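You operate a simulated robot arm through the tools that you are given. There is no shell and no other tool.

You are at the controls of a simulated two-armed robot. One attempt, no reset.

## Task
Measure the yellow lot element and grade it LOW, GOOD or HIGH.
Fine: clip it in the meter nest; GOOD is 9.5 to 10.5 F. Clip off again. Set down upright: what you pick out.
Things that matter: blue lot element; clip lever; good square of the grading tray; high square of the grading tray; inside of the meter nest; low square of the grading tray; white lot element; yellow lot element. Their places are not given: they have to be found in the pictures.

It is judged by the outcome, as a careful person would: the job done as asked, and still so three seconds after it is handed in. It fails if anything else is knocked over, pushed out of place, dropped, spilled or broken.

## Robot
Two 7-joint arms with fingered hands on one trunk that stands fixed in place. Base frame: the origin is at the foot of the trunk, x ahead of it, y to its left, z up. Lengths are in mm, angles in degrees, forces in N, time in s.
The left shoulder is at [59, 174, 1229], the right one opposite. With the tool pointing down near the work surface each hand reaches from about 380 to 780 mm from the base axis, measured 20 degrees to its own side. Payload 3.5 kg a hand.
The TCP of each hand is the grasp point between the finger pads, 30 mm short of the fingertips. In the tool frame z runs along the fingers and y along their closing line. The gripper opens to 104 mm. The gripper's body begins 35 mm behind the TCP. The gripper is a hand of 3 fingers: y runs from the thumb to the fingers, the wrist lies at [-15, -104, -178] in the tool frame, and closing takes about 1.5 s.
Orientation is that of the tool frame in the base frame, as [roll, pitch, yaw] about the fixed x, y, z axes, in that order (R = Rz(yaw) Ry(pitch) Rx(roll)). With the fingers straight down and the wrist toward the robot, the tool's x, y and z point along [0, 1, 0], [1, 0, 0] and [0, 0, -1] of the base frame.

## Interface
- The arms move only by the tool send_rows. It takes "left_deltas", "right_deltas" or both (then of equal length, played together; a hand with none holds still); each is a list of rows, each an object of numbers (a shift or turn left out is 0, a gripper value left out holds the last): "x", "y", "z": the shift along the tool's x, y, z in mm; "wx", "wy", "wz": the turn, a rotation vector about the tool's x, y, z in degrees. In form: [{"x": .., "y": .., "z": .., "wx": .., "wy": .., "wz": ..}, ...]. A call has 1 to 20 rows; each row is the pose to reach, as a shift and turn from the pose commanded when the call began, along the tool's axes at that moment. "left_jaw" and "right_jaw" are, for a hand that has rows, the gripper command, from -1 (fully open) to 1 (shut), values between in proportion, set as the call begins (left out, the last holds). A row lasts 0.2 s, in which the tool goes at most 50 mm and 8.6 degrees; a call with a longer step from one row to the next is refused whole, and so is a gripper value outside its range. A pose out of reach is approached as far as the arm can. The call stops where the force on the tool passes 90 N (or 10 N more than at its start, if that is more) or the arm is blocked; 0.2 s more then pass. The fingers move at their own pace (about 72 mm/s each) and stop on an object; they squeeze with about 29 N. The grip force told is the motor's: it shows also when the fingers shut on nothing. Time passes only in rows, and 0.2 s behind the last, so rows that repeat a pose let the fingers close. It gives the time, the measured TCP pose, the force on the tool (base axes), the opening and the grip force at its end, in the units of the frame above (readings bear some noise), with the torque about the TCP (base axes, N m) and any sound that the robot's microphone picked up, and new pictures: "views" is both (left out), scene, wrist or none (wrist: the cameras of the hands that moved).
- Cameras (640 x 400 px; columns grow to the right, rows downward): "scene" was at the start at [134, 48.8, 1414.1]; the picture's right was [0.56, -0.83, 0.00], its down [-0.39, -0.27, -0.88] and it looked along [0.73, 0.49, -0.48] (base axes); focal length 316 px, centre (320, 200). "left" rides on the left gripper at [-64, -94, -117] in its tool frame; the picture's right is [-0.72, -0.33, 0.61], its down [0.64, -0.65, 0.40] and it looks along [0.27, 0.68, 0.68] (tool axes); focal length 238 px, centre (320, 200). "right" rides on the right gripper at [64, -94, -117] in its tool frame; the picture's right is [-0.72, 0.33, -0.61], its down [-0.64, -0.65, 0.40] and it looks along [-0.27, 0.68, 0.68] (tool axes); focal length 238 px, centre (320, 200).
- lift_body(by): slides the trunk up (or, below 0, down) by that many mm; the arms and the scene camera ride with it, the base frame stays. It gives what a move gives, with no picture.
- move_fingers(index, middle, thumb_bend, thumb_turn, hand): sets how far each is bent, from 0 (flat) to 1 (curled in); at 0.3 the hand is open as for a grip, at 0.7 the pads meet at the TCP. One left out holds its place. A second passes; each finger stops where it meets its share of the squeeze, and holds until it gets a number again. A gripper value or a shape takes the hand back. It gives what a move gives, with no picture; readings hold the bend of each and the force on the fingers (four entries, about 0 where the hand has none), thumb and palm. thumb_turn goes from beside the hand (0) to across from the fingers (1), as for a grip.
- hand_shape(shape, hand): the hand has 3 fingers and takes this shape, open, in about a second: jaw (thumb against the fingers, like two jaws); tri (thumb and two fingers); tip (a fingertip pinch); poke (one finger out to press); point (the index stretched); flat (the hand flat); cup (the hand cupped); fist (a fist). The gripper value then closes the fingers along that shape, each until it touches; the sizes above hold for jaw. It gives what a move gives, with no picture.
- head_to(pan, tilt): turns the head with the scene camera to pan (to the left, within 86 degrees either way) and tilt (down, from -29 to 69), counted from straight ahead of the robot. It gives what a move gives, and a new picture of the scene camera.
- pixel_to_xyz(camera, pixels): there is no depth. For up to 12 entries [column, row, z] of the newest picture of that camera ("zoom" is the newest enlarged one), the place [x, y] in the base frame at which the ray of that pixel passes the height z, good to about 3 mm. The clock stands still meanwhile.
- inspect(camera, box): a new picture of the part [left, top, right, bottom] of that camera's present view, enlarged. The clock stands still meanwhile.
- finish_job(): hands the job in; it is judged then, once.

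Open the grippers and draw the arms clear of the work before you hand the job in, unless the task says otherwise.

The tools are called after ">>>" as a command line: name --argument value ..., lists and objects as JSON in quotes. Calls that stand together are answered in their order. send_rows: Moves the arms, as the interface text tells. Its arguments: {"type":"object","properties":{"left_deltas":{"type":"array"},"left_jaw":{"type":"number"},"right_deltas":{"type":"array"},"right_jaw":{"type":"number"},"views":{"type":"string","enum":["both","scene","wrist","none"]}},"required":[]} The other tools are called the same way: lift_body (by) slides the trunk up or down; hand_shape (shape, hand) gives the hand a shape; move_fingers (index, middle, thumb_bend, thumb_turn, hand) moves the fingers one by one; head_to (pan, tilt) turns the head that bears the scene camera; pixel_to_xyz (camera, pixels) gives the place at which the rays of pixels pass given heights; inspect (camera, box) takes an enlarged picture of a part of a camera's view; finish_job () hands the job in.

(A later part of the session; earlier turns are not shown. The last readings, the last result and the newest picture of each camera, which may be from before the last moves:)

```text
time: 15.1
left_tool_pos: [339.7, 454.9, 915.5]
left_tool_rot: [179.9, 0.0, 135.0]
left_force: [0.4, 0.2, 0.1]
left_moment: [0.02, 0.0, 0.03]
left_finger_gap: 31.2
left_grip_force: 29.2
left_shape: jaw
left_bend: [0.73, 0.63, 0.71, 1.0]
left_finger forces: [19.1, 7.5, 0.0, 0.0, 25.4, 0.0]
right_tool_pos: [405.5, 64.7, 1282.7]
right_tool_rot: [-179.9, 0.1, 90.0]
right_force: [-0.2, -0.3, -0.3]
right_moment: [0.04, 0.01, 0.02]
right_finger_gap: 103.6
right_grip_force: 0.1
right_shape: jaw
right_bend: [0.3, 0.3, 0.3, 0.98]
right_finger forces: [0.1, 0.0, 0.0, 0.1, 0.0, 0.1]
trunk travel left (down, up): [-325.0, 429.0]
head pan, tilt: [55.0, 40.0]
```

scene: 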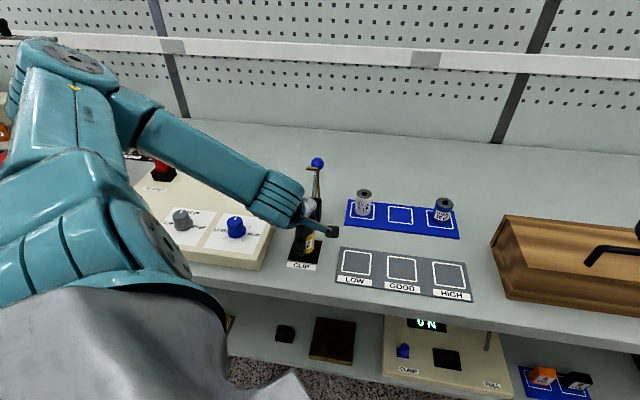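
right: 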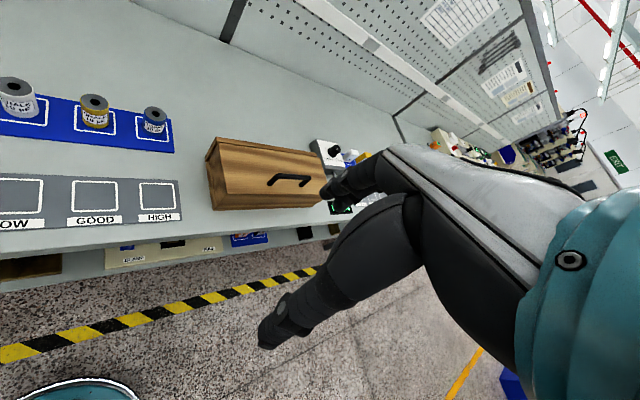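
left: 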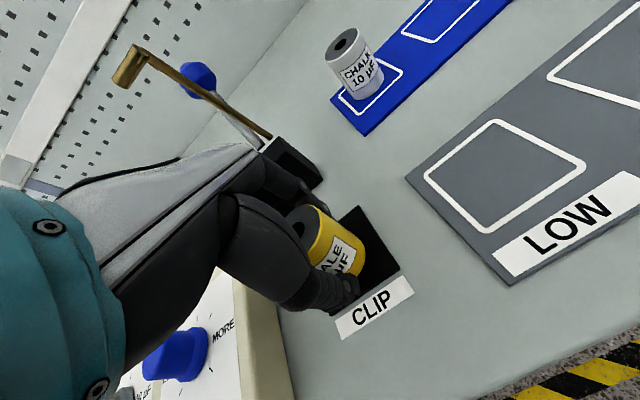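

Still no contact at z≈915.5; I lower 2 mm more.

>>> send_rows --left_deltas '[{"z": 1}, {"z": 2}, {"z": 2}]' --left_jaw 1 --views "none"

>>> inspect --camera "left" --box '[270, 180, 430, 320]'

```text
time: 15.8
left_tool_pos: [340.7, 453.8, 916.2]
left_tool_rot: [179.9, 0.1, 135.0]
left_force: [-2.7, 1.9, 8.8]
left_moment: [0.07, -0.07, 0.03]
left_finger_gap: 31.3
left_grip_force: 29.2
left_shape: jaw
left_bend: [0.73, 0.63, 0.71, 1.0]
left_finger forces: [19.6, 8.4, 0.1, 0.0, 27.4, 0.1]
right_tool_pos: [404.6, 63.7, 1282.5]
right_tool_rot: [179.9, 0.0, 90.0]
right_force: [-0.7, 0.1, -0.4]
right_moment: [-0.01, -0.01, -0.03]
right_finger_gap: 103.9
right_grip_force: 0.1
right_shape: jaw
right_bend: [0.3, 0.3, 0.3, 0.98]
right_finger forces: [0.1, 0.0, 0.1, 0.0, 0.0, 0.0]
trunk travel left (down, up): [-325.0, 429.0]
head pan, tilt: [55.0, 40.0]
```

```text
2.86 times, centred on (350, 250) of left
```

zoom: 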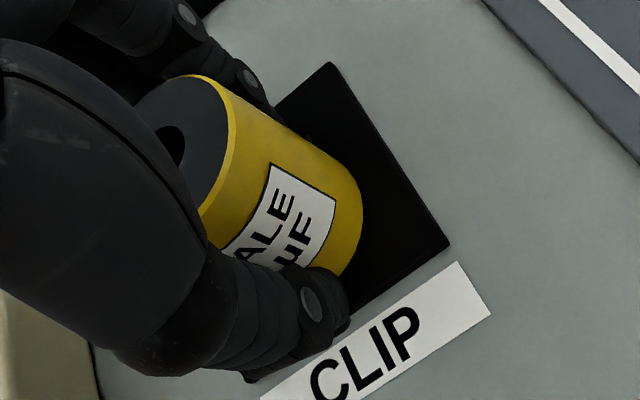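

Contact is felt (≈9 N up) at z≈914.5. I open the fingers to release it, partially first and then fully.

>>> send_rows --left_deltas '[{"z": 0}, {"z": 0}, {"z": 0}, {"z": 0}]' --left_jaw 0.1 --views "wrist"

>>> send_rows --left_deltas '[{"z": 0}, {"z": 0}, {"z": 0}, {"z": 0}, {"z": 0}]' --left_jaw -0.9 --views "both"

```text
time: 16.9
left_tool_pos: [340.7, 452.7, 913.7]
left_tool_rot: [179.9, 0.0, 135.0]
left_force: [-1.9, -1.5, 5.1]
left_moment: [0.02, -0.1, -0.02]
left_finger_gap: 45.3
left_grip_force: 0.1
left_shape: jaw
left_bend: [0.75, 0.47, 0.71, 1.0]
left_finger forces: [3.6, 1.1, 0.1, 0.1, 0.1, 0.0]
right_tool_pos: [404.3, 63.1, 1283.7]
right_tool_rot: [180.0, -0.1, 90.0]
right_force: [0.3, 0.3, 0.1]
right_moment: [0.01, -0.02, 0.0]
right_finger_gap: 103.5
right_grip_force: 0.1
right_shape: jaw
right_bend: [0.3, 0.3, 0.3, 0.98]
right_finger forces: [0.0, 0.0, 0.0, 0.0, 0.0, 0.1]
trunk travel left (down, up): [-325.0, 429.0]
head pan, tilt: [55.0, 40.0]
```

left: 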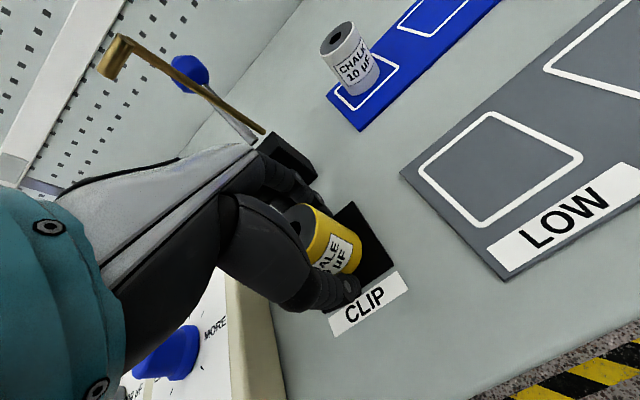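

```text
time: 18.1
left_tool_pos: [340.7, 453.0, 914.9]
left_tool_rot: [-179.9, -0.1, 135.0]
left_force: [0.8, 0.4, 0.1]
left_moment: [0.0, 0.01, 0.01]
left_finger_gap: 98.6
left_grip_force: 0.0
left_shape: jaw
left_bend: [0.32, 0.31, 0.31, 0.98]
left_finger forces: [0.0, 0.0, 0.1, 0.0, 0.0, 0.0]
right_tool_pos: [403.5, 63.8, 1281.8]
right_tool_rot: [179.9, 0.0, 90.0]
right_force: [-0.1, -0.2, 0.1]
right_moment: [0.0, 0.02, -0.04]
right_finger_gap: 103.7
right_grip_force: 0.1
right_shape: jaw
right_bend: [0.3, 0.3, 0.3, 0.98]
right_finger forces: [0.0, 0.1, 0.0, 0.1, 0.0, 0.0]
trunk travel left (down, up): [-325.0, 429.0]
head pan, tilt: [55.0, 40.0]
```

scene: 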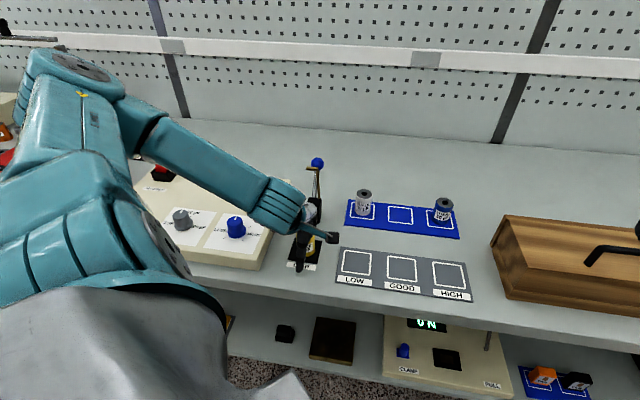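
left: 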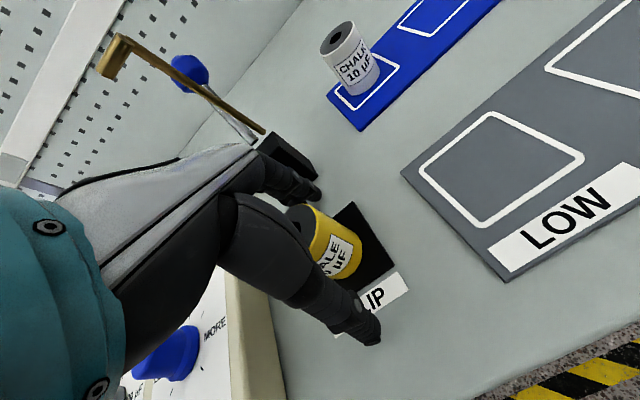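

Released; the element stands on the plate. I raise the hand straight up to clear it and view the result.

>>> send_rows --left_deltas '[{"z": -10}, {"z": -30}, {"z": -60}, {"z": -95}, {"z": -130}, {"z": -150}, {"z": -150}]' --left_jaw -0.9 --views "both"

>>> inspect --camera "scene" --box '[250, 140, 370, 290]'

>>> inspect --camera "left" --box '[260, 120, 480, 330]'

```text
time: 19.6
left_tool_pos: [342.0, 454.2, 1064.2]
left_tool_rot: [-180.0, 0.0, 135.0]
left_force: [0.5, -0.5, 0.5]
left_moment: [0.01, 0.0, 0.01]
left_finger_gap: 98.4
left_grip_force: 0.0
left_shape: jaw
left_bend: [0.32, 0.31, 0.31, 0.98]
left_finger forces: [0.1, 0.0, 0.0, 0.0, 0.1, 0.0]
right_tool_pos: [404.0, 64.7, 1282.1]
right_tool_rot: [-180.0, -0.1, 90.0]
right_force: [-0.3, -0.2, 0.3]
right_moment: [-0.02, 0.04, 0.0]
right_finger_gap: 103.8
right_grip_force: 0.0
right_shape: jaw
right_bend: [0.3, 0.3, 0.3, 0.98]
right_finger forces: [0.0, 0.0, 0.1, 0.0, 0.1, 0.1]
trunk travel left (down, up): [-325.0, 429.0]
head pan, tilt: [55.0, 40.0]
```

scene: 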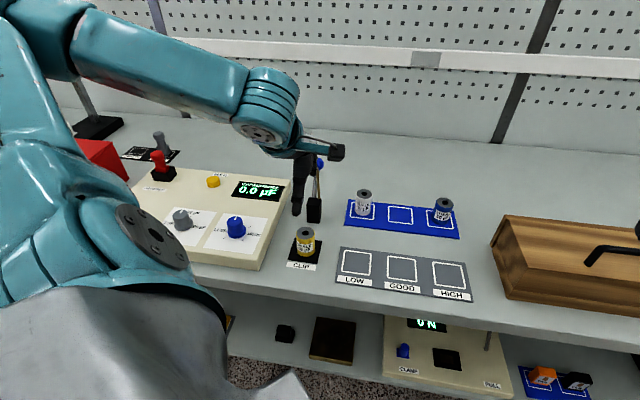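
left: 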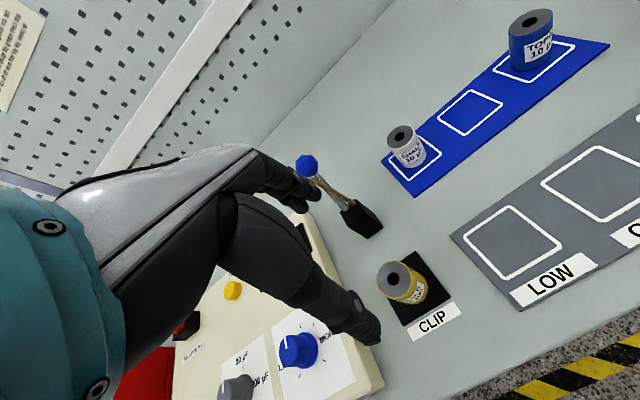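

```text
2.67 times, centred on (310, 215) of scene
```

zoom: 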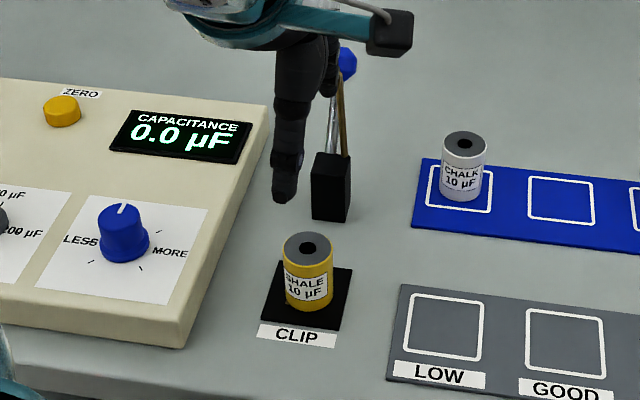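

```text
1.90 times, centred on (370, 225) of left
```

zoom: 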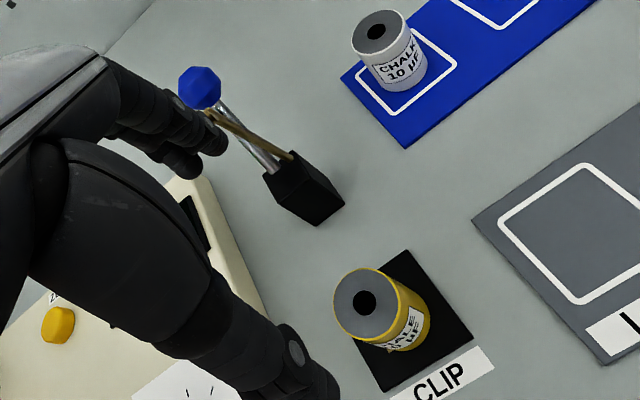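

The element stands near the plate centre with the meter still at 0.0 (clip open). I now refine the knob's and the element's positions from this new viewpoint.

>>> pixel_to_xyz --camera "left" --pixels '[[306.8, 166.1, 980], [306.8, 166.1, 990], [306.8, 166.1, 1000], [306.8, 166.1, 1010], [306.8, 166.1, 1020], [393.2, 278.7, 930], [393.2, 278.7, 935], [355.8, 201.3, 925], [344.2, 214.1, 925]]'

>>> head_to --pan 65 --tilt 45

```text
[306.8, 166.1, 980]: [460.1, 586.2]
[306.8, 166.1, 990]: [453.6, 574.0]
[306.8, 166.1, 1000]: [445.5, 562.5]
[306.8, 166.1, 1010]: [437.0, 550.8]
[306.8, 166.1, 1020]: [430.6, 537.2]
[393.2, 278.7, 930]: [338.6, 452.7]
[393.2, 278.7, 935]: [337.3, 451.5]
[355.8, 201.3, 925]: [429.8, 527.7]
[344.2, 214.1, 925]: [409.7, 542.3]
```

```text
time: 20.4
left_tool_pos: [342.6, 453.1, 1063.9]
left_tool_rot: [180.0, 0.0, 135.0]
left_force: [1.2, -0.2, 0.1]
left_moment: [0.0, 0.02, 0.0]
left_finger_gap: 98.9
left_grip_force: 0.0
left_shape: jaw
left_bend: [0.32, 0.31, 0.31, 0.98]
left_finger forces: [0.1, 0.1, 0.0, 0.0, 0.1, 0.0]
right_tool_pos: [404.3, 64.3, 1282.2]
right_tool_rot: [180.0, 0.0, 90.0]
right_force: [0.2, -0.8, 0.4]
right_moment: [-0.01, 0.03, -0.02]
right_finger_gap: 103.4
right_grip_force: 0.1
right_shape: jaw
right_bend: [0.3, 0.3, 0.3, 0.98]
right_finger forces: [0.0, 0.2, 0.1, 0.1, 0.1, 0.1]
trunk travel left (down, up): [-325.0, 429.0]
head pan, tilt: [65.0, 45.0]
```

scene: 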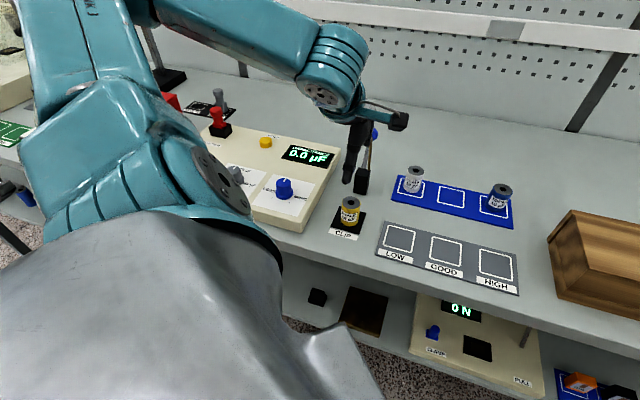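

The element's top is at (338.6,452.7), well centred. To triangulate the knob from a steeper angle, I move the left hand up, outward and a bit right.

>>> send_rows --left_deltas '[{"z": -35}, {"x": -10, "y": 20, "z": -70}, {"x": -25, "y": 45, "z": -100}, {"x": -39, "y": 77, "z": -116}, {"x": -39, "y": 77, "z": -116}]' --left_jaw -1 --views "both"

>>> inspect --camera "left" --box '[280, 180, 440, 340]'

>>> inspect --camera "scene" --box '[300, 80, 440, 250]'

```text
time: 21.6
left_tool_pos: [422.3, 479.3, 1179.5]
left_tool_rot: [-180.0, 0.0, 135.1]
left_force: [-0.3, 0.5, -0.4]
left_moment: [0.02, 0.0, -0.02]
left_finger_gap: 103.7
left_grip_force: 0.0
left_shape: jaw
left_bend: [0.3, 0.3, 0.3, 0.98]
left_finger forces: [0.0, 0.1, 0.1, 0.0, 0.0, 0.0]
right_tool_pos: [404.1, 64.3, 1282.7]
right_tool_rot: [180.0, -0.1, 90.0]
right_force: [0.0, 0.0, -0.4]
right_moment: [0.0, 0.02, 0.01]
right_finger_gap: 103.5
right_grip_force: 0.1
right_shape: jaw
right_bend: [0.3, 0.3, 0.3, 0.98]
right_finger forces: [0.1, 0.0, 0.0, 0.0, 0.0, 0.0]
trunk travel left (down, up): [-325.0, 429.0]
head pan, tilt: [65.0, 45.0]
```

scene: 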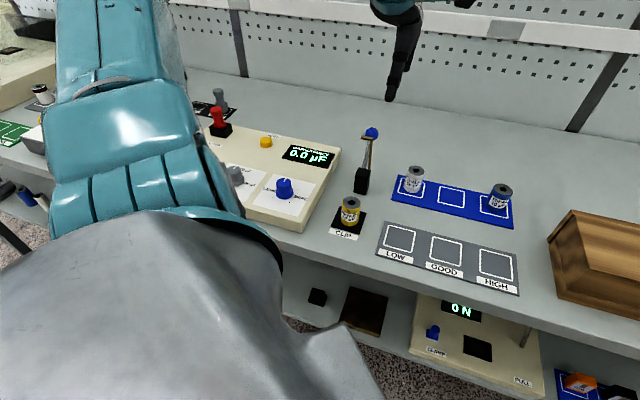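
left: 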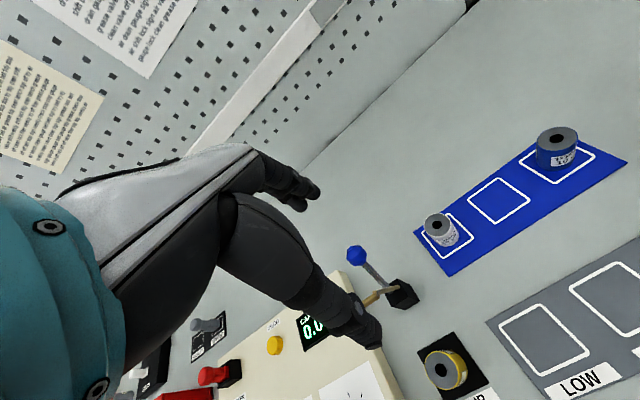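

```text
2.50 times, centred on (360, 260) of left
```

zoom: 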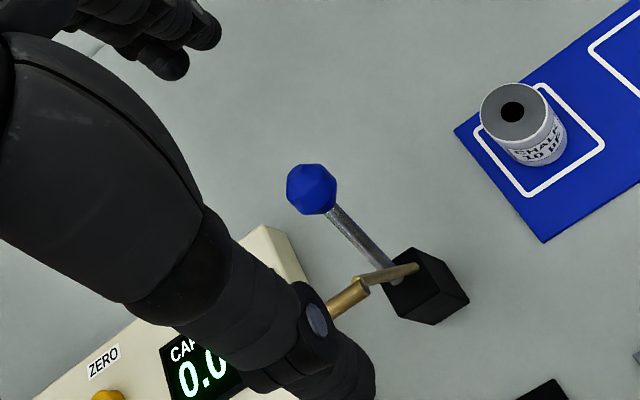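

```text
2.35 times, centred on (370, 165) of scene
```

zoom: 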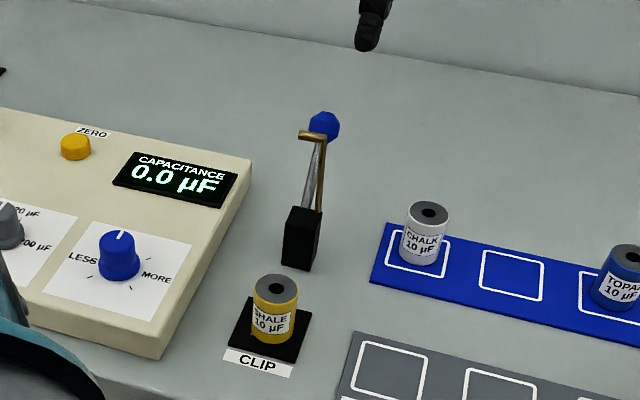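

From this steeper view the knob is at (356.4,255.6) left and (371.7,133.5) scene; brass bend at (376.8,294) left and (371.3,139.5) scene. I intersect the rays.

>>> pixel_to_xyz --camera "left" --pixels '[[356.4, 255.6, 980], [356.4, 255.6, 1000], [356.4, 255.6, 1010], [356.4, 255.6, 1020], [356.4, 255.6, 1040], [376.8, 294, 980], [376.8, 294, 1000], [376.8, 294, 1020], [376.8, 294, 1040]]'

>>> pixel_to_xyz --camera "scene" --pixels '[[371.7, 133.5, 980], [371.7, 133.5, 1000], [371.7, 133.5, 1010], [371.7, 133.5, 1020], [371.7, 133.5, 1040], [371.3, 139.5, 980], [371.3, 139.5, 1000], [371.3, 139.5, 1020], [371.3, 139.5, 1040], [362.3, 137.3, 1020]]'

```text
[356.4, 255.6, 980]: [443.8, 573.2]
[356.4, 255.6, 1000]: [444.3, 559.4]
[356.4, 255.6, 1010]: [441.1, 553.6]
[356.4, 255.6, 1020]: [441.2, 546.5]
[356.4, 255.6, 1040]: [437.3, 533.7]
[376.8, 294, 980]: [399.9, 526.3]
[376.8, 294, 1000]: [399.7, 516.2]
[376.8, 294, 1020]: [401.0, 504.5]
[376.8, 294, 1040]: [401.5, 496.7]
```

```text
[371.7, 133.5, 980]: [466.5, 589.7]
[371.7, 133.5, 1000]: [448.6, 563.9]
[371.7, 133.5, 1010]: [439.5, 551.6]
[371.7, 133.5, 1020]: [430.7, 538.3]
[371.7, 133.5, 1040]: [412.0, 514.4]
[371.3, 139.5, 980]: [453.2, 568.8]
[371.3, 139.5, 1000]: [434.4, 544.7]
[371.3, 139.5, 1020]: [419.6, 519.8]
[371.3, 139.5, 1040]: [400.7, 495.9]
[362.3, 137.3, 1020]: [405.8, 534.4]
```

The knob is at about (442,555,1007) and the brass crossbar at about (394,503,1040). I flatten the thumb outward so the fingers can drop behind the knob while the thumb passes well in front of the brass arm.

>>> move_fingers --hand "left" --thumb_bend 0.0 --index 0.3 --middle 0.3

>>> send_rows --left_deltas '[{"x": 15, "y": 15}, {"x": 30, "y": 30, "z": 10}, {"x": 40, "y": 38, "z": 35}, {"x": 40, "y": 38, "z": 65}, {"x": 40, "y": 38, "z": 80}, {"x": 40, "y": 38, "z": 80}]' --views "both"

>>> inspect --camera "scene" --box '[300, 60, 440, 230]'

>>> inspect --camera "left" --box '[220, 120, 440, 340]'

```text
time: 22.6
left_tool_pos: [423.3, 479.3, 1179.9]
left_tool_rot: [180.0, 0.0, 135.0]
left_force: [-0.7, 0.4, -0.8]
left_moment: [-0.01, -0.04, 0.04]
left_finger_gap: 121.9
left_grip_force: 0.1
left_shape: fingers
left_bend: [0.3, 0.3, 0.0, 0.98]
left_finger forces: [0.1, 0.0, 0.1, 0.1, 0.0, 0.0]
right_tool_pos: [404.7, 66.5, 1283.1]
right_tool_rot: [-180.0, 0.0, 90.0]
right_force: [0.6, -0.3, -0.4]
right_moment: [-0.02, 0.02, 0.01]
right_finger_gap: 103.8
right_grip_force: 0.1
right_shape: jaw
right_bend: [0.3, 0.3, 0.3, 0.98]
right_finger forces: [0.1, 0.0, 0.0, 0.1, 0.0, 0.0]
trunk travel left (down, up): [-325.0, 429.0]
head pan, tilt: [65.0, 45.0]
```

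```text
time: 24.0
left_tool_pos: [420.5, 535.0, 1100.4]
left_tool_rot: [180.0, 0.0, 135.1]
left_force: [-0.4, 0.5, 0.1]
left_moment: [0.0, 0.02, 0.03]
left_finger_gap: 121.8
left_grip_force: 0.1
left_shape: fingers
left_bend: [0.3, 0.3, 0.0, 0.98]
left_finger forces: [0.0, 0.0, 0.1, 0.0, 0.0, 0.1]
right_tool_pos: [404.2, 64.3, 1283.0]
right_tool_rot: [-180.0, 0.0, 90.0]
right_force: [0.2, -0.9, -0.8]
right_moment: [-0.01, 0.01, 0.02]
right_finger_gap: 103.6
right_grip_force: 0.1
right_shape: jaw
right_bend: [0.3, 0.3, 0.3, 0.98]
right_finger forces: [0.0, 0.0, 0.0, 0.1, 0.0, 0.1]
trunk travel left (down, up): [-325.0, 429.0]
head pan, tilt: [65.0, 45.0]
```

scene: 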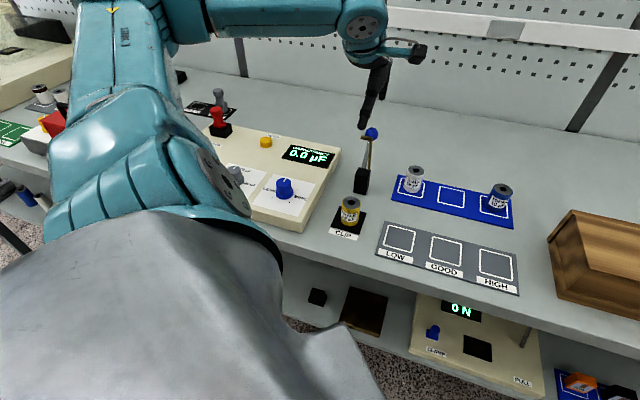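
left: 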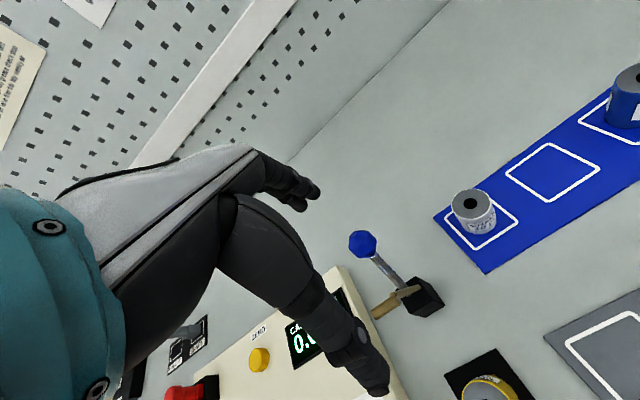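

```text
2.35 times, centred on (370, 145) of scene
```

zoom: 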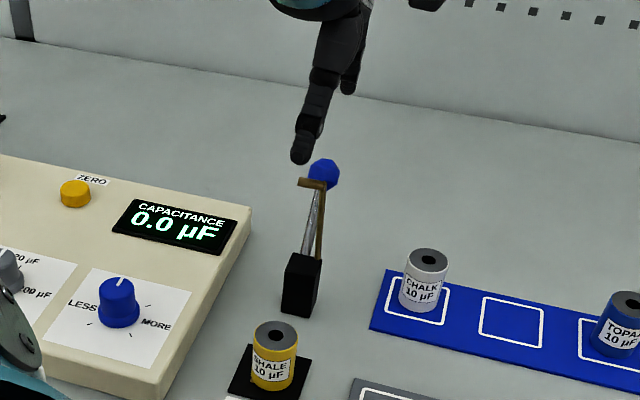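

```text
1.82 times, centred on (330, 230) of left
```

zoom: 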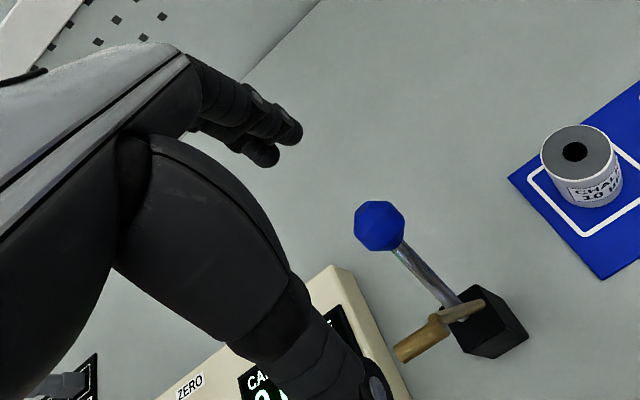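

The fingers (about (310,198) in the left picture) are above and beyond the knob at (362,245). I recheck the knob's position from this view.

>>> pixel_to_xyz --camera "left" --pixels '[[362.4, 244.8, 1000], [362.4, 244.8, 1007], [362.4, 244.8, 1015], [376, 229, 1007], [349, 258, 1007], [372.7, 306, 1040], [372.7, 306, 1030], [389, 295, 1040]]'

>>> pixel_to_xyz --camera "scene" --pixels '[[371.3, 156.9, 1000], [371.3, 156.9, 1007], [371.3, 133.5, 1007]]'

```text
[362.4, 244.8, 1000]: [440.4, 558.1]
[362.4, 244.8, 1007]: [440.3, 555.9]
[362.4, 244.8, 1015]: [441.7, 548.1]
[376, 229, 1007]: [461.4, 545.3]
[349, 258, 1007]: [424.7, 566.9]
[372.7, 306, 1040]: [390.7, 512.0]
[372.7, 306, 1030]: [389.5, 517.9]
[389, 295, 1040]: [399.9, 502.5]
```

```text
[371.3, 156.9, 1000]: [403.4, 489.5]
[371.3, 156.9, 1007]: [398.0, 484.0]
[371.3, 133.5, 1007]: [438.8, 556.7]
```

Knob confirmed at d≈704, with fingers at d≈730. I lower the hand so fingertips are just below the knob's centre height.

>>> send_rows --left_deltas '[{"y": 2, "z": 20}, {"y": 3, "z": 40}, {"y": 3, "z": 60}, {"y": 3, "z": 74}, {"y": 3, "z": 74}]' --views "both"

>>> inspect --camera "scene" --box '[300, 60, 440, 230]'

>>> inspect --camera "left" --box '[220, 120, 440, 340]'

```text
time: 25.2
left_tool_pos: [425.1, 537.7, 1025.1]
left_tool_rot: [180.0, 0.1, 135.0]
left_force: [-0.6, -0.1, 0.6]
left_moment: [0.03, -0.01, 0.0]
left_finger_gap: 121.9
left_grip_force: 0.0
left_shape: fingers
left_bend: [0.3, 0.3, 0.0, 0.98]
left_finger forces: [0.0, 0.0, 0.0, 0.0, 0.0, 0.0]
right_tool_pos: [405.4, 63.5, 1282.1]
right_tool_rot: [-179.9, -0.1, 90.0]
right_force: [-0.2, -1.3, -0.5]
right_moment: [0.03, 0.02, 0.0]
right_finger_gap: 103.6
right_grip_force: 0.1
right_shape: jaw
right_bend: [0.3, 0.3, 0.3, 0.98]
right_finger forces: [0.1, 0.0, 0.0, 0.0, 0.0, 0.1]
trunk travel left (down, up): [-325.0, 429.0]
head pan, tilt: [65.0, 45.0]
```

scene: 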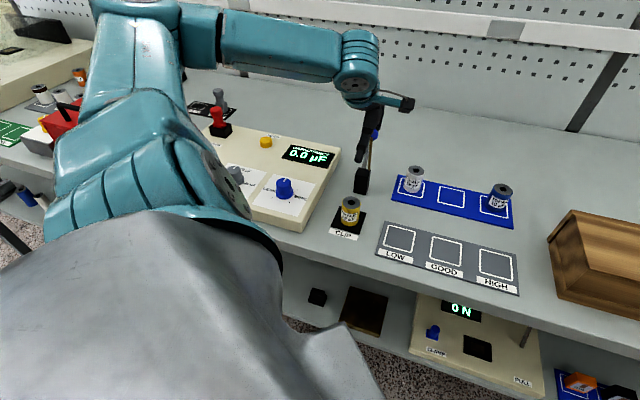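
left: 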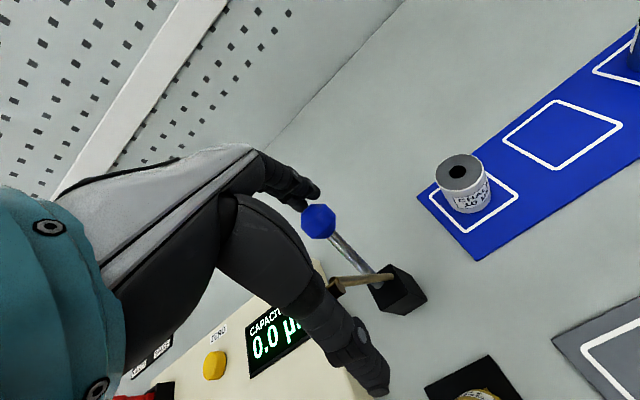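

```text
2.35 times, centred on (370, 145) of scene
```

zoom: 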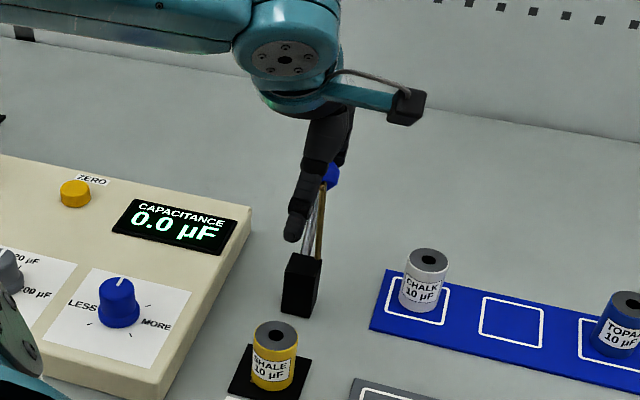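

```text
1.82 times, centred on (330, 230) of left
```

zoom: 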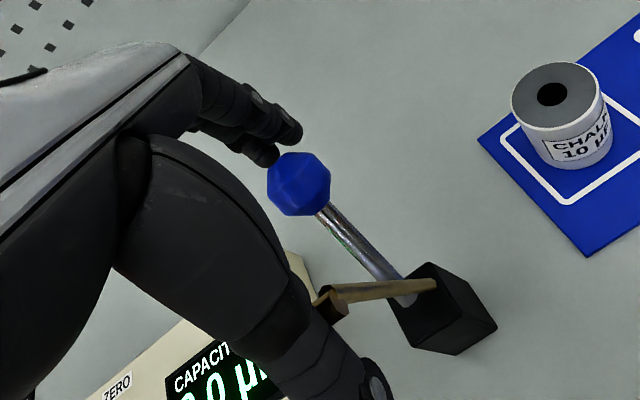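

Fingers are behind the knob and thumb in front of the brass arm. I pull toward the robot slowly along the knob's arc, first part only.

>>> send_rows --left_deltas '[{"y": -8, "z": -2}, {"y": -16, "z": -4}, {"y": -25, "z": -8}, {"y": -34, "z": -11}, {"y": -42, "z": -12}, {"y": -50, "z": -13}, {"y": -50, "z": -13}]' --views "both"

>>> inspect --camera "left" --box '[220, 120, 440, 340]'

>>> inspect --camera "scene" --box '[300, 60, 440, 230]'

```text
time: 26.8
left_tool_pos: [386.7, 501.5, 1040.2]
left_tool_rot: [-180.0, 0.0, 135.0]
left_force: [0.6, -0.5, 1.2]
left_moment: [0.01, -0.08, -0.05]
left_finger_gap: 123.1
left_grip_force: 0.4
left_shape: fingers
left_bend: [0.3, 0.3, 0.0, 0.98]
left_finger forces: [0.8, 0.1, 0.1, 0.0, 0.0, 0.0]
right_tool_pos: [405.5, 63.1, 1282.3]
right_tool_rot: [-179.9, -0.1, 90.0]
right_force: [0.1, 0.6, 0.9]
right_moment: [0.01, -0.01, -0.02]
right_finger_gap: 103.5
right_grip_force: 0.1
right_shape: jaw
right_bend: [0.3, 0.3, 0.3, 0.98]
right_finger forces: [0.1, 0.0, 0.0, 0.0, 0.0, 0.0]
trunk travel left (down, up): [-325.0, 429.0]
head pan, tilt: [65.0, 45.0]
```

scene: 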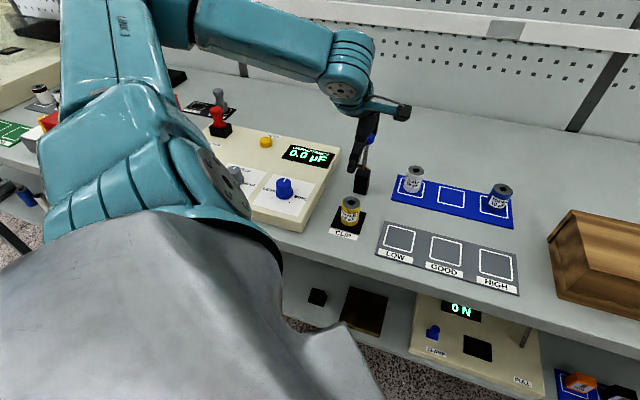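
left: 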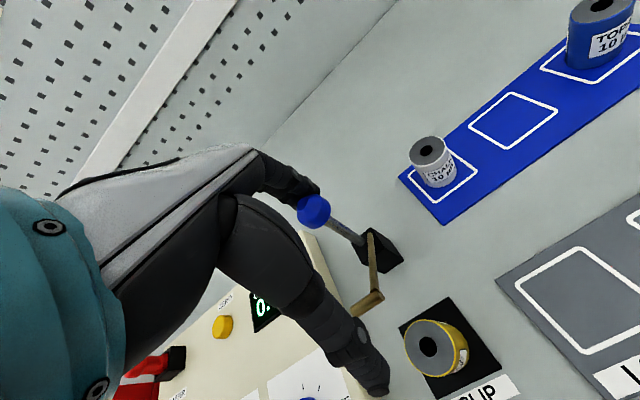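

```text
1.82 times, centred on (330, 230) of left
```

zoom: 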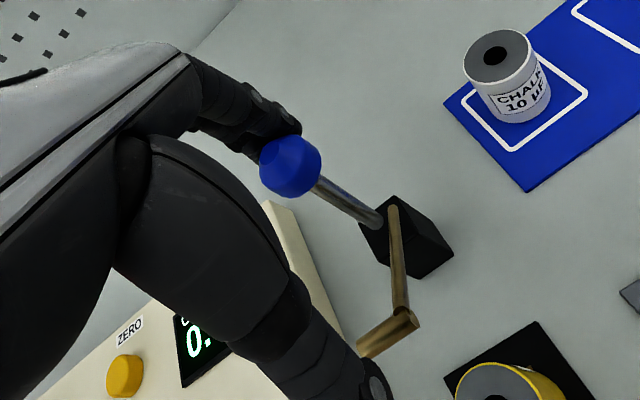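

```text
2.35 times, centred on (370, 145) of scene
```

zoom: 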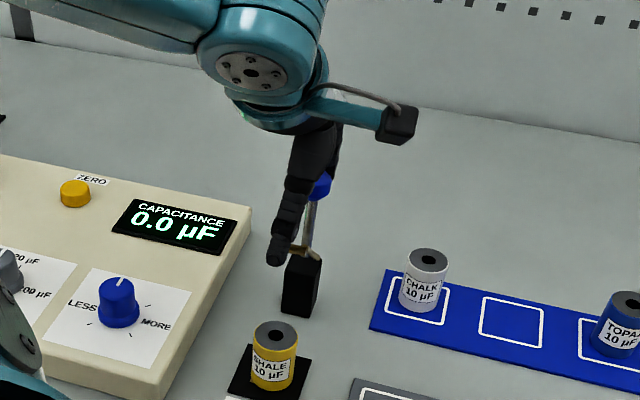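

The lever follows easily and the brass crossbar is swinging down toward the element. I continue along the arc.

>>> send_rows --left_deltas '[{"y": -8, "z": -1}, {"y": -17, "z": 0}, {"y": -26, "z": 1}, {"y": -34, "z": 3}, {"y": -42, "z": 5}, {"y": -50, "z": 7}, {"y": -56, "z": 9}, {"y": -56, "z": 9}]' --views "both"

>>> inspect --camera "left" --box '[220, 120, 440, 340]'

>>> inspect --camera "scene" --box '[270, 100, 410, 250]'

```text
time: 28.6
left_tool_pos: [348.5, 463.3, 1030.8]
left_tool_rot: [-180.0, 0.0, 134.9]
left_force: [0.5, 0.5, 0.7]
left_moment: [0.04, -0.04, -0.01]
left_finger_gap: 123.5
left_grip_force: 0.5
left_shape: fingers
left_bend: [0.29, 0.3, 0.0, 0.98]
left_finger forces: [1.4, 0.1, 0.0, 0.0, 0.0, 0.0]
right_tool_pos: [404.5, 64.5, 1281.7]
right_tool_rot: [-180.0, 0.0, 89.9]
right_force: [-0.4, 0.1, 0.4]
right_moment: [-0.03, 0.01, 0.01]
right_finger_gap: 103.6
right_grip_force: 0.0
right_shape: jaw
right_bend: [0.3, 0.3, 0.3, 0.98]
right_finger forces: [0.0, 0.0, 0.0, 0.1, 0.1, 0.1]
trunk travel left (down, up): [-325.0, 429.0]
head pan, tilt: [65.0, 45.0]
```

scene: 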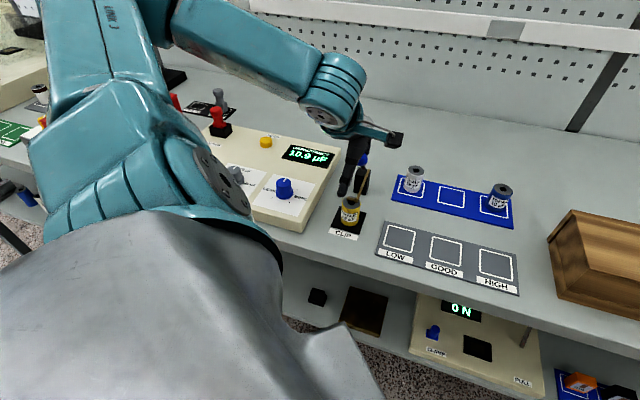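
left: 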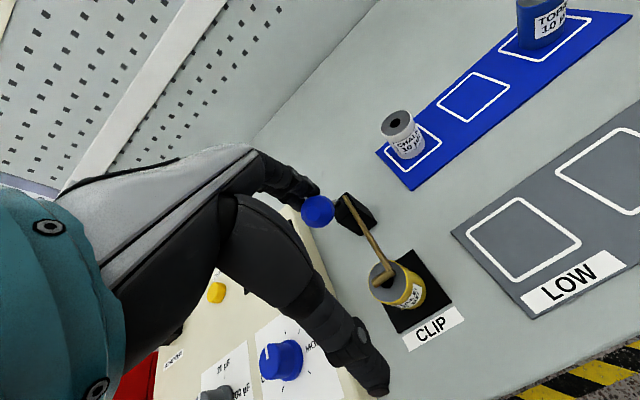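

```text
1.82 times, centred on (330, 230) of left
```

zoom: 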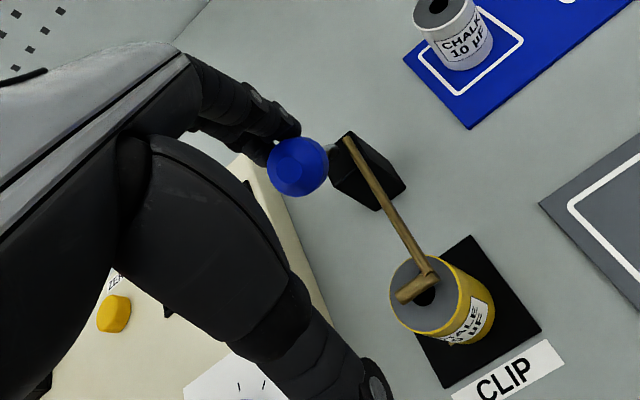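

```text
2.67 times, centred on (340, 175) of scene
```

zoom: 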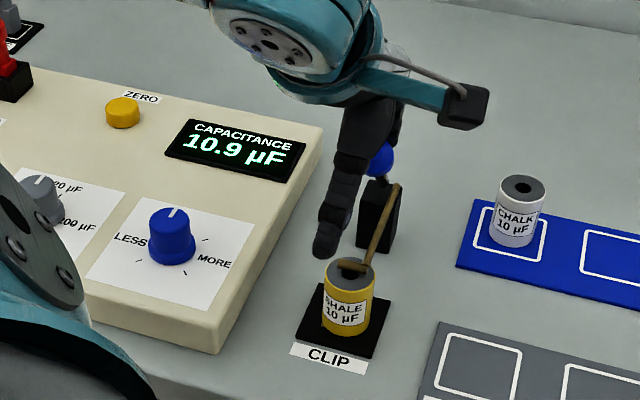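

The meter now shows 10.9 µF with the crossbar on the element's top. I press the lever slightly further to be sure the clip is fully seated and re-read.

>>> send_rows --left_deltas '[{"y": -3, "z": 2}, {"y": -6, "z": 4}, {"y": -9, "z": 6}, {"y": -9, "z": 6}, {"y": -9, "z": 6}]' --views "both"

>>> inspect --camera "scene" --box '[270, 100, 410, 250]'

>>> inspect --camera "left" --box '[260, 150, 460, 340]'

```text
time: 29.8
left_tool_pos: [342.9, 457.5, 1024.9]
left_tool_rot: [179.9, 0.0, 135.0]
left_force: [7.0, 6.0, 9.4]
left_moment: [0.5, -0.6, -0.08]
left_finger_gap: 130.7
left_grip_force: 5.9
left_shape: fingers
left_bend: [0.25, 0.29, 0.0, 0.98]
left_finger forces: [9.4, 2.4, 0.0, 0.0, 0.1, 0.0]
right_tool_pos: [405.1, 63.9, 1281.7]
right_tool_rot: [-180.0, -0.1, 90.0]
right_force: [0.2, -0.4, 0.2]
right_moment: [-0.02, 0.02, 0.01]
right_finger_gap: 103.7
right_grip_force: 0.0
right_shape: jaw
right_bend: [0.3, 0.3, 0.3, 0.98]
right_finger forces: [0.0, 0.0, 0.0, 0.0, 0.0, 0.0]
trunk travel left (down, up): [-325.0, 429.0]
head pan, tilt: [65.0, 45.0]
```

scene: 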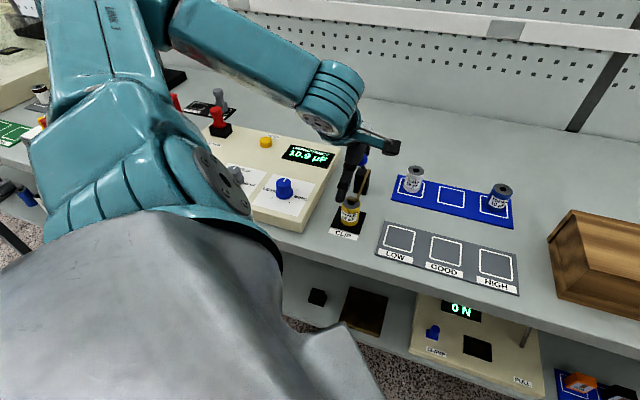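
left: 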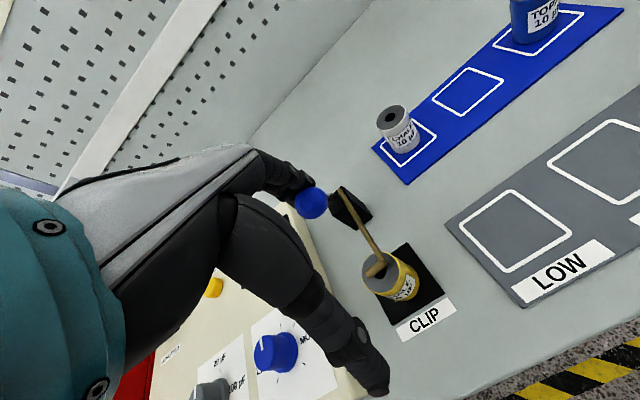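

```text
2.67 times, centred on (340, 175) of scene
```

zoom: 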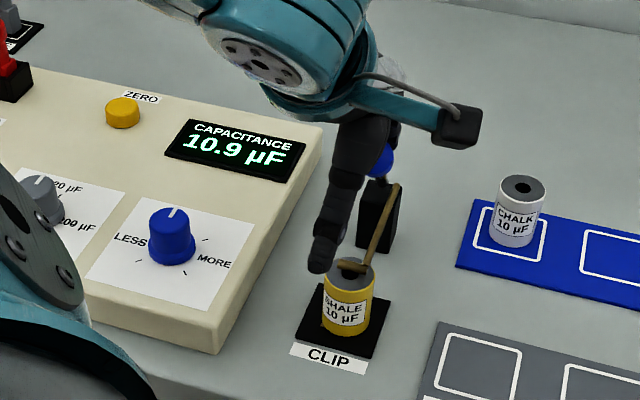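

```text
2.11 times, centred on (360, 245) of left
```

zoom: 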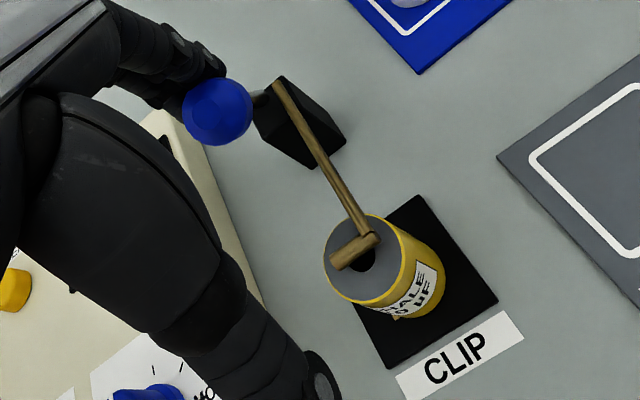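

Resistance (~9 N) shows the clip is at its stop, and the reading holds at 10.9 µF. I back off slightly and watch whether the clip stays and the value is stable.

>>> send_rows --left_deltas '[{"y": 6}, {"y": 12}, {"y": 20}, {"y": 20}, {"y": 20}, {"y": 20}, {"y": 20}, {"y": 20}]' --views "both"

>>> inspect --camera "scene" --box '[180, 80, 400, 250]'

>>> inspect --camera "left" --box '[260, 150, 460, 340]'

```text
time: 31.6
left_tool_pos: [355.3, 472.6, 1024.7]
left_tool_rot: [180.0, 0.0, 135.0]
left_force: [-0.1, 0.1, -0.4]
left_moment: [0.02, 0.01, -0.02]
left_finger_gap: 122.0
left_grip_force: 0.1
left_shape: fingers
left_bend: [0.3, 0.3, 0.0, 0.98]
left_finger forces: [0.0, 0.1, 0.0, 0.0, 0.0, 0.0]
right_tool_pos: [403.9, 64.8, 1282.4]
right_tool_rot: [179.9, 0.0, 90.0]
right_force: [-0.8, 0.1, 0.2]
right_moment: [0.0, 0.02, -0.02]
right_finger_gap: 103.4
right_grip_force: 0.0
right_shape: jaw
right_bend: [0.3, 0.3, 0.3, 0.98]
right_finger forces: [0.0, 0.0, 0.1, 0.0, 0.0, 0.0]
trunk travel left (down, up): [-325.0, 429.0]
head pan, tilt: [65.0, 45.0]
```

scene: 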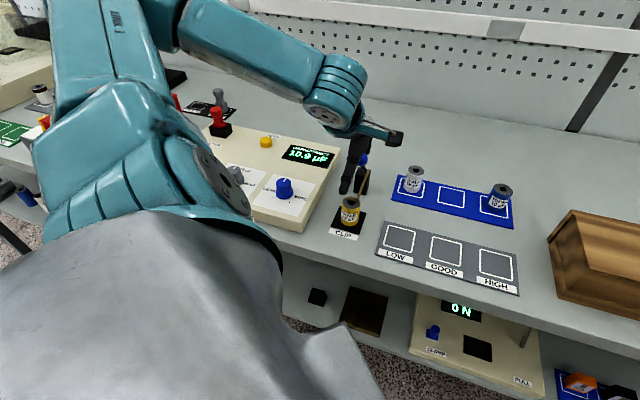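
left: 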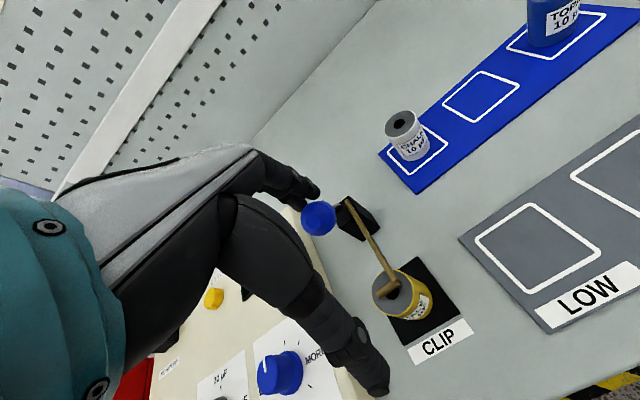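

```text
2.35 times, centred on (290, 165) of scene
```

zoom: 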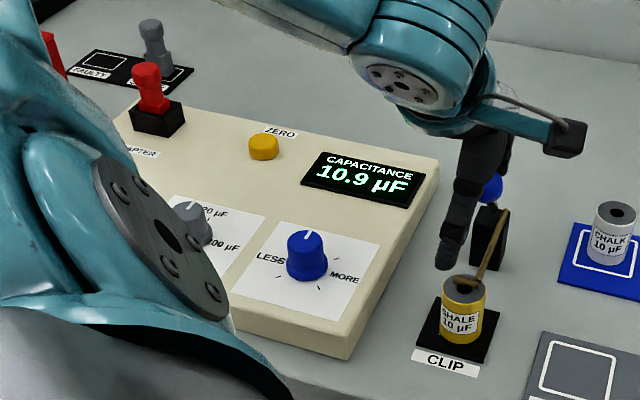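

```text
2.11 times, centred on (360, 245) of left
```

zoom: 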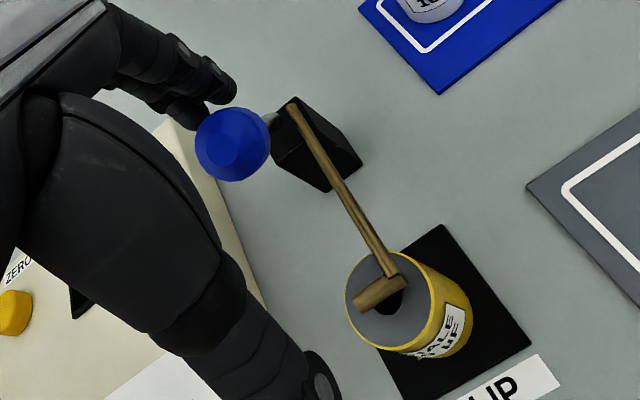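

The clip stays shut by itself and the meter holds 10.9 µF, above 10.5, so the grade is HIGH. Next I find the knob's present position to push it back open.

>>> pixel_to_xyz --camera "left" --pixels '[[318.8, 218.9, 970], [318.8, 218.9, 980], [318.8, 218.9, 990], [318.8, 218.9, 1000], [318.8, 218.9, 1010]]'

>>> pixel_to_xyz --camera "scene" --pixels '[[363.2, 159.5, 970], [363.2, 159.5, 980], [363.2, 159.5, 990], [363.2, 159.5, 1000], [363.2, 159.5, 1010]]'

```text
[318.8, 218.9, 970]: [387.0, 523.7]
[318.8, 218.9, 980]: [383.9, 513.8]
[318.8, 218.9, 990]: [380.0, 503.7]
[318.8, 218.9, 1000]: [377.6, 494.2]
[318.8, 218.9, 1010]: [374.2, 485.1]
```

```text
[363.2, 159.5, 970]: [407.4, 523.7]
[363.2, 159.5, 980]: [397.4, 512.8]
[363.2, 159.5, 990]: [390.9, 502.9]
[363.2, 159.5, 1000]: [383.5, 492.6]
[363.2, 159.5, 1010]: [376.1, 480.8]
```

The knob is at about d≈613, z≈1003. I raise the hand, reset it to the open jaw, and shift outward so the thumb will come down in front of the knob.

>>> send_rows --left_deltas '[{"z": -20}, {"z": -45}, {"z": -70}, {"z": -80}, {"y": 20, "z": -80}, {"y": 42, "z": -80}, {"y": 57, "z": -80}, {"y": 57, "z": -80}]' --left_jaw -1 --views "both"

>>> inspect --camera "left" --box '[260, 170, 460, 360]'

>>> inspect --camera "scene" --box '[270, 80, 430, 250]'

```text
time: 33.4
left_tool_pos: [396.2, 511.9, 1105.4]
left_tool_rot: [-180.0, 0.0, 135.0]
left_force: [1.1, -0.3, -0.5]
left_moment: [-0.01, -0.03, -0.02]
left_finger_gap: 103.7
left_grip_force: 0.0
left_shape: jaw
left_bend: [0.3, 0.3, 0.3, 0.98]
left_finger forces: [0.0, 0.1, 0.1, 0.0, 0.1, 0.1]
right_tool_pos: [405.0, 64.8, 1282.2]
right_tool_rot: [-180.0, 0.0, 90.0]
right_force: [0.2, -0.8, 0.5]
right_moment: [-0.01, -0.04, -0.03]
right_finger_gap: 103.6
right_grip_force: 0.1
right_shape: jaw
right_bend: [0.3, 0.3, 0.3, 0.98]
right_finger forces: [0.0, 0.0, 0.0, 0.0, 0.0, 0.1]
trunk travel left (down, up): [-325.0, 429.0]
head pan, tilt: [65.0, 45.0]
```

scene: 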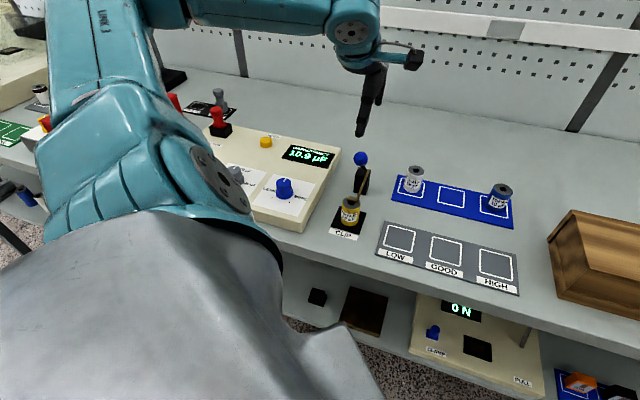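
left: 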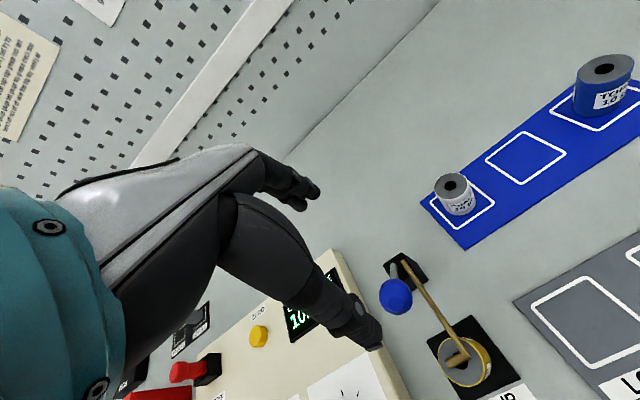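

```text
2.11 times, centred on (360, 265) of left
```

zoom: 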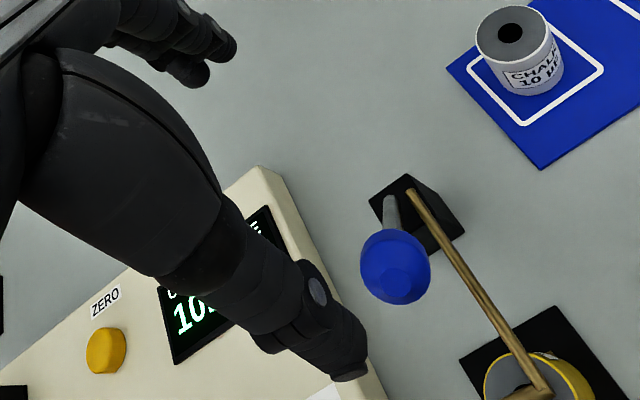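

```text
2.35 times, centred on (350, 165) of scene
```

zoom: 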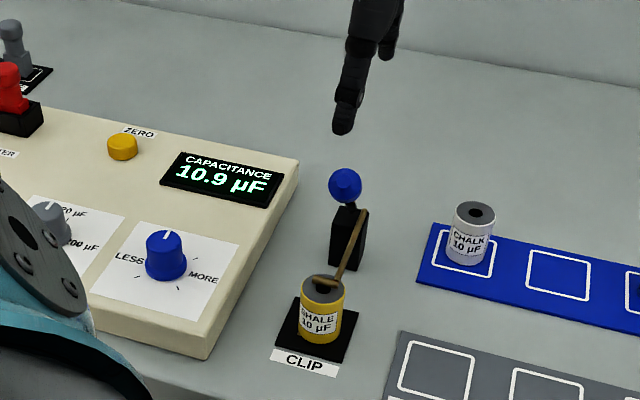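

The knob is now clear in both: scene (360.6,159), left (396,296.8). I intersect to get its exact place.

>>> pixel_to_xyz --camera "left" --pixels '[[396, 296.8, 980], [396, 296.8, 990], [396, 296.8, 1000], [396, 296.8, 1010], [396, 296.8, 970]]'

>>> pixel_to_xyz --camera "scene" --pixels '[[360.6, 159, 970], [360.6, 159, 980], [360.6, 159, 990], [360.6, 159, 1000], [360.6, 159, 1010]]'

```text
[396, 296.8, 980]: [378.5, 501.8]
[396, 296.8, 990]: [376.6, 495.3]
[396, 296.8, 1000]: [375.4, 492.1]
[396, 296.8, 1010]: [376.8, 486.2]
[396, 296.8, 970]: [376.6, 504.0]
```

```text
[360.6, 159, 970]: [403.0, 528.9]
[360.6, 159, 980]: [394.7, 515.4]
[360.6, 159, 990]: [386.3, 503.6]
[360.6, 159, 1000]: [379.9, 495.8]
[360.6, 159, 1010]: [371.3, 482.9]
```

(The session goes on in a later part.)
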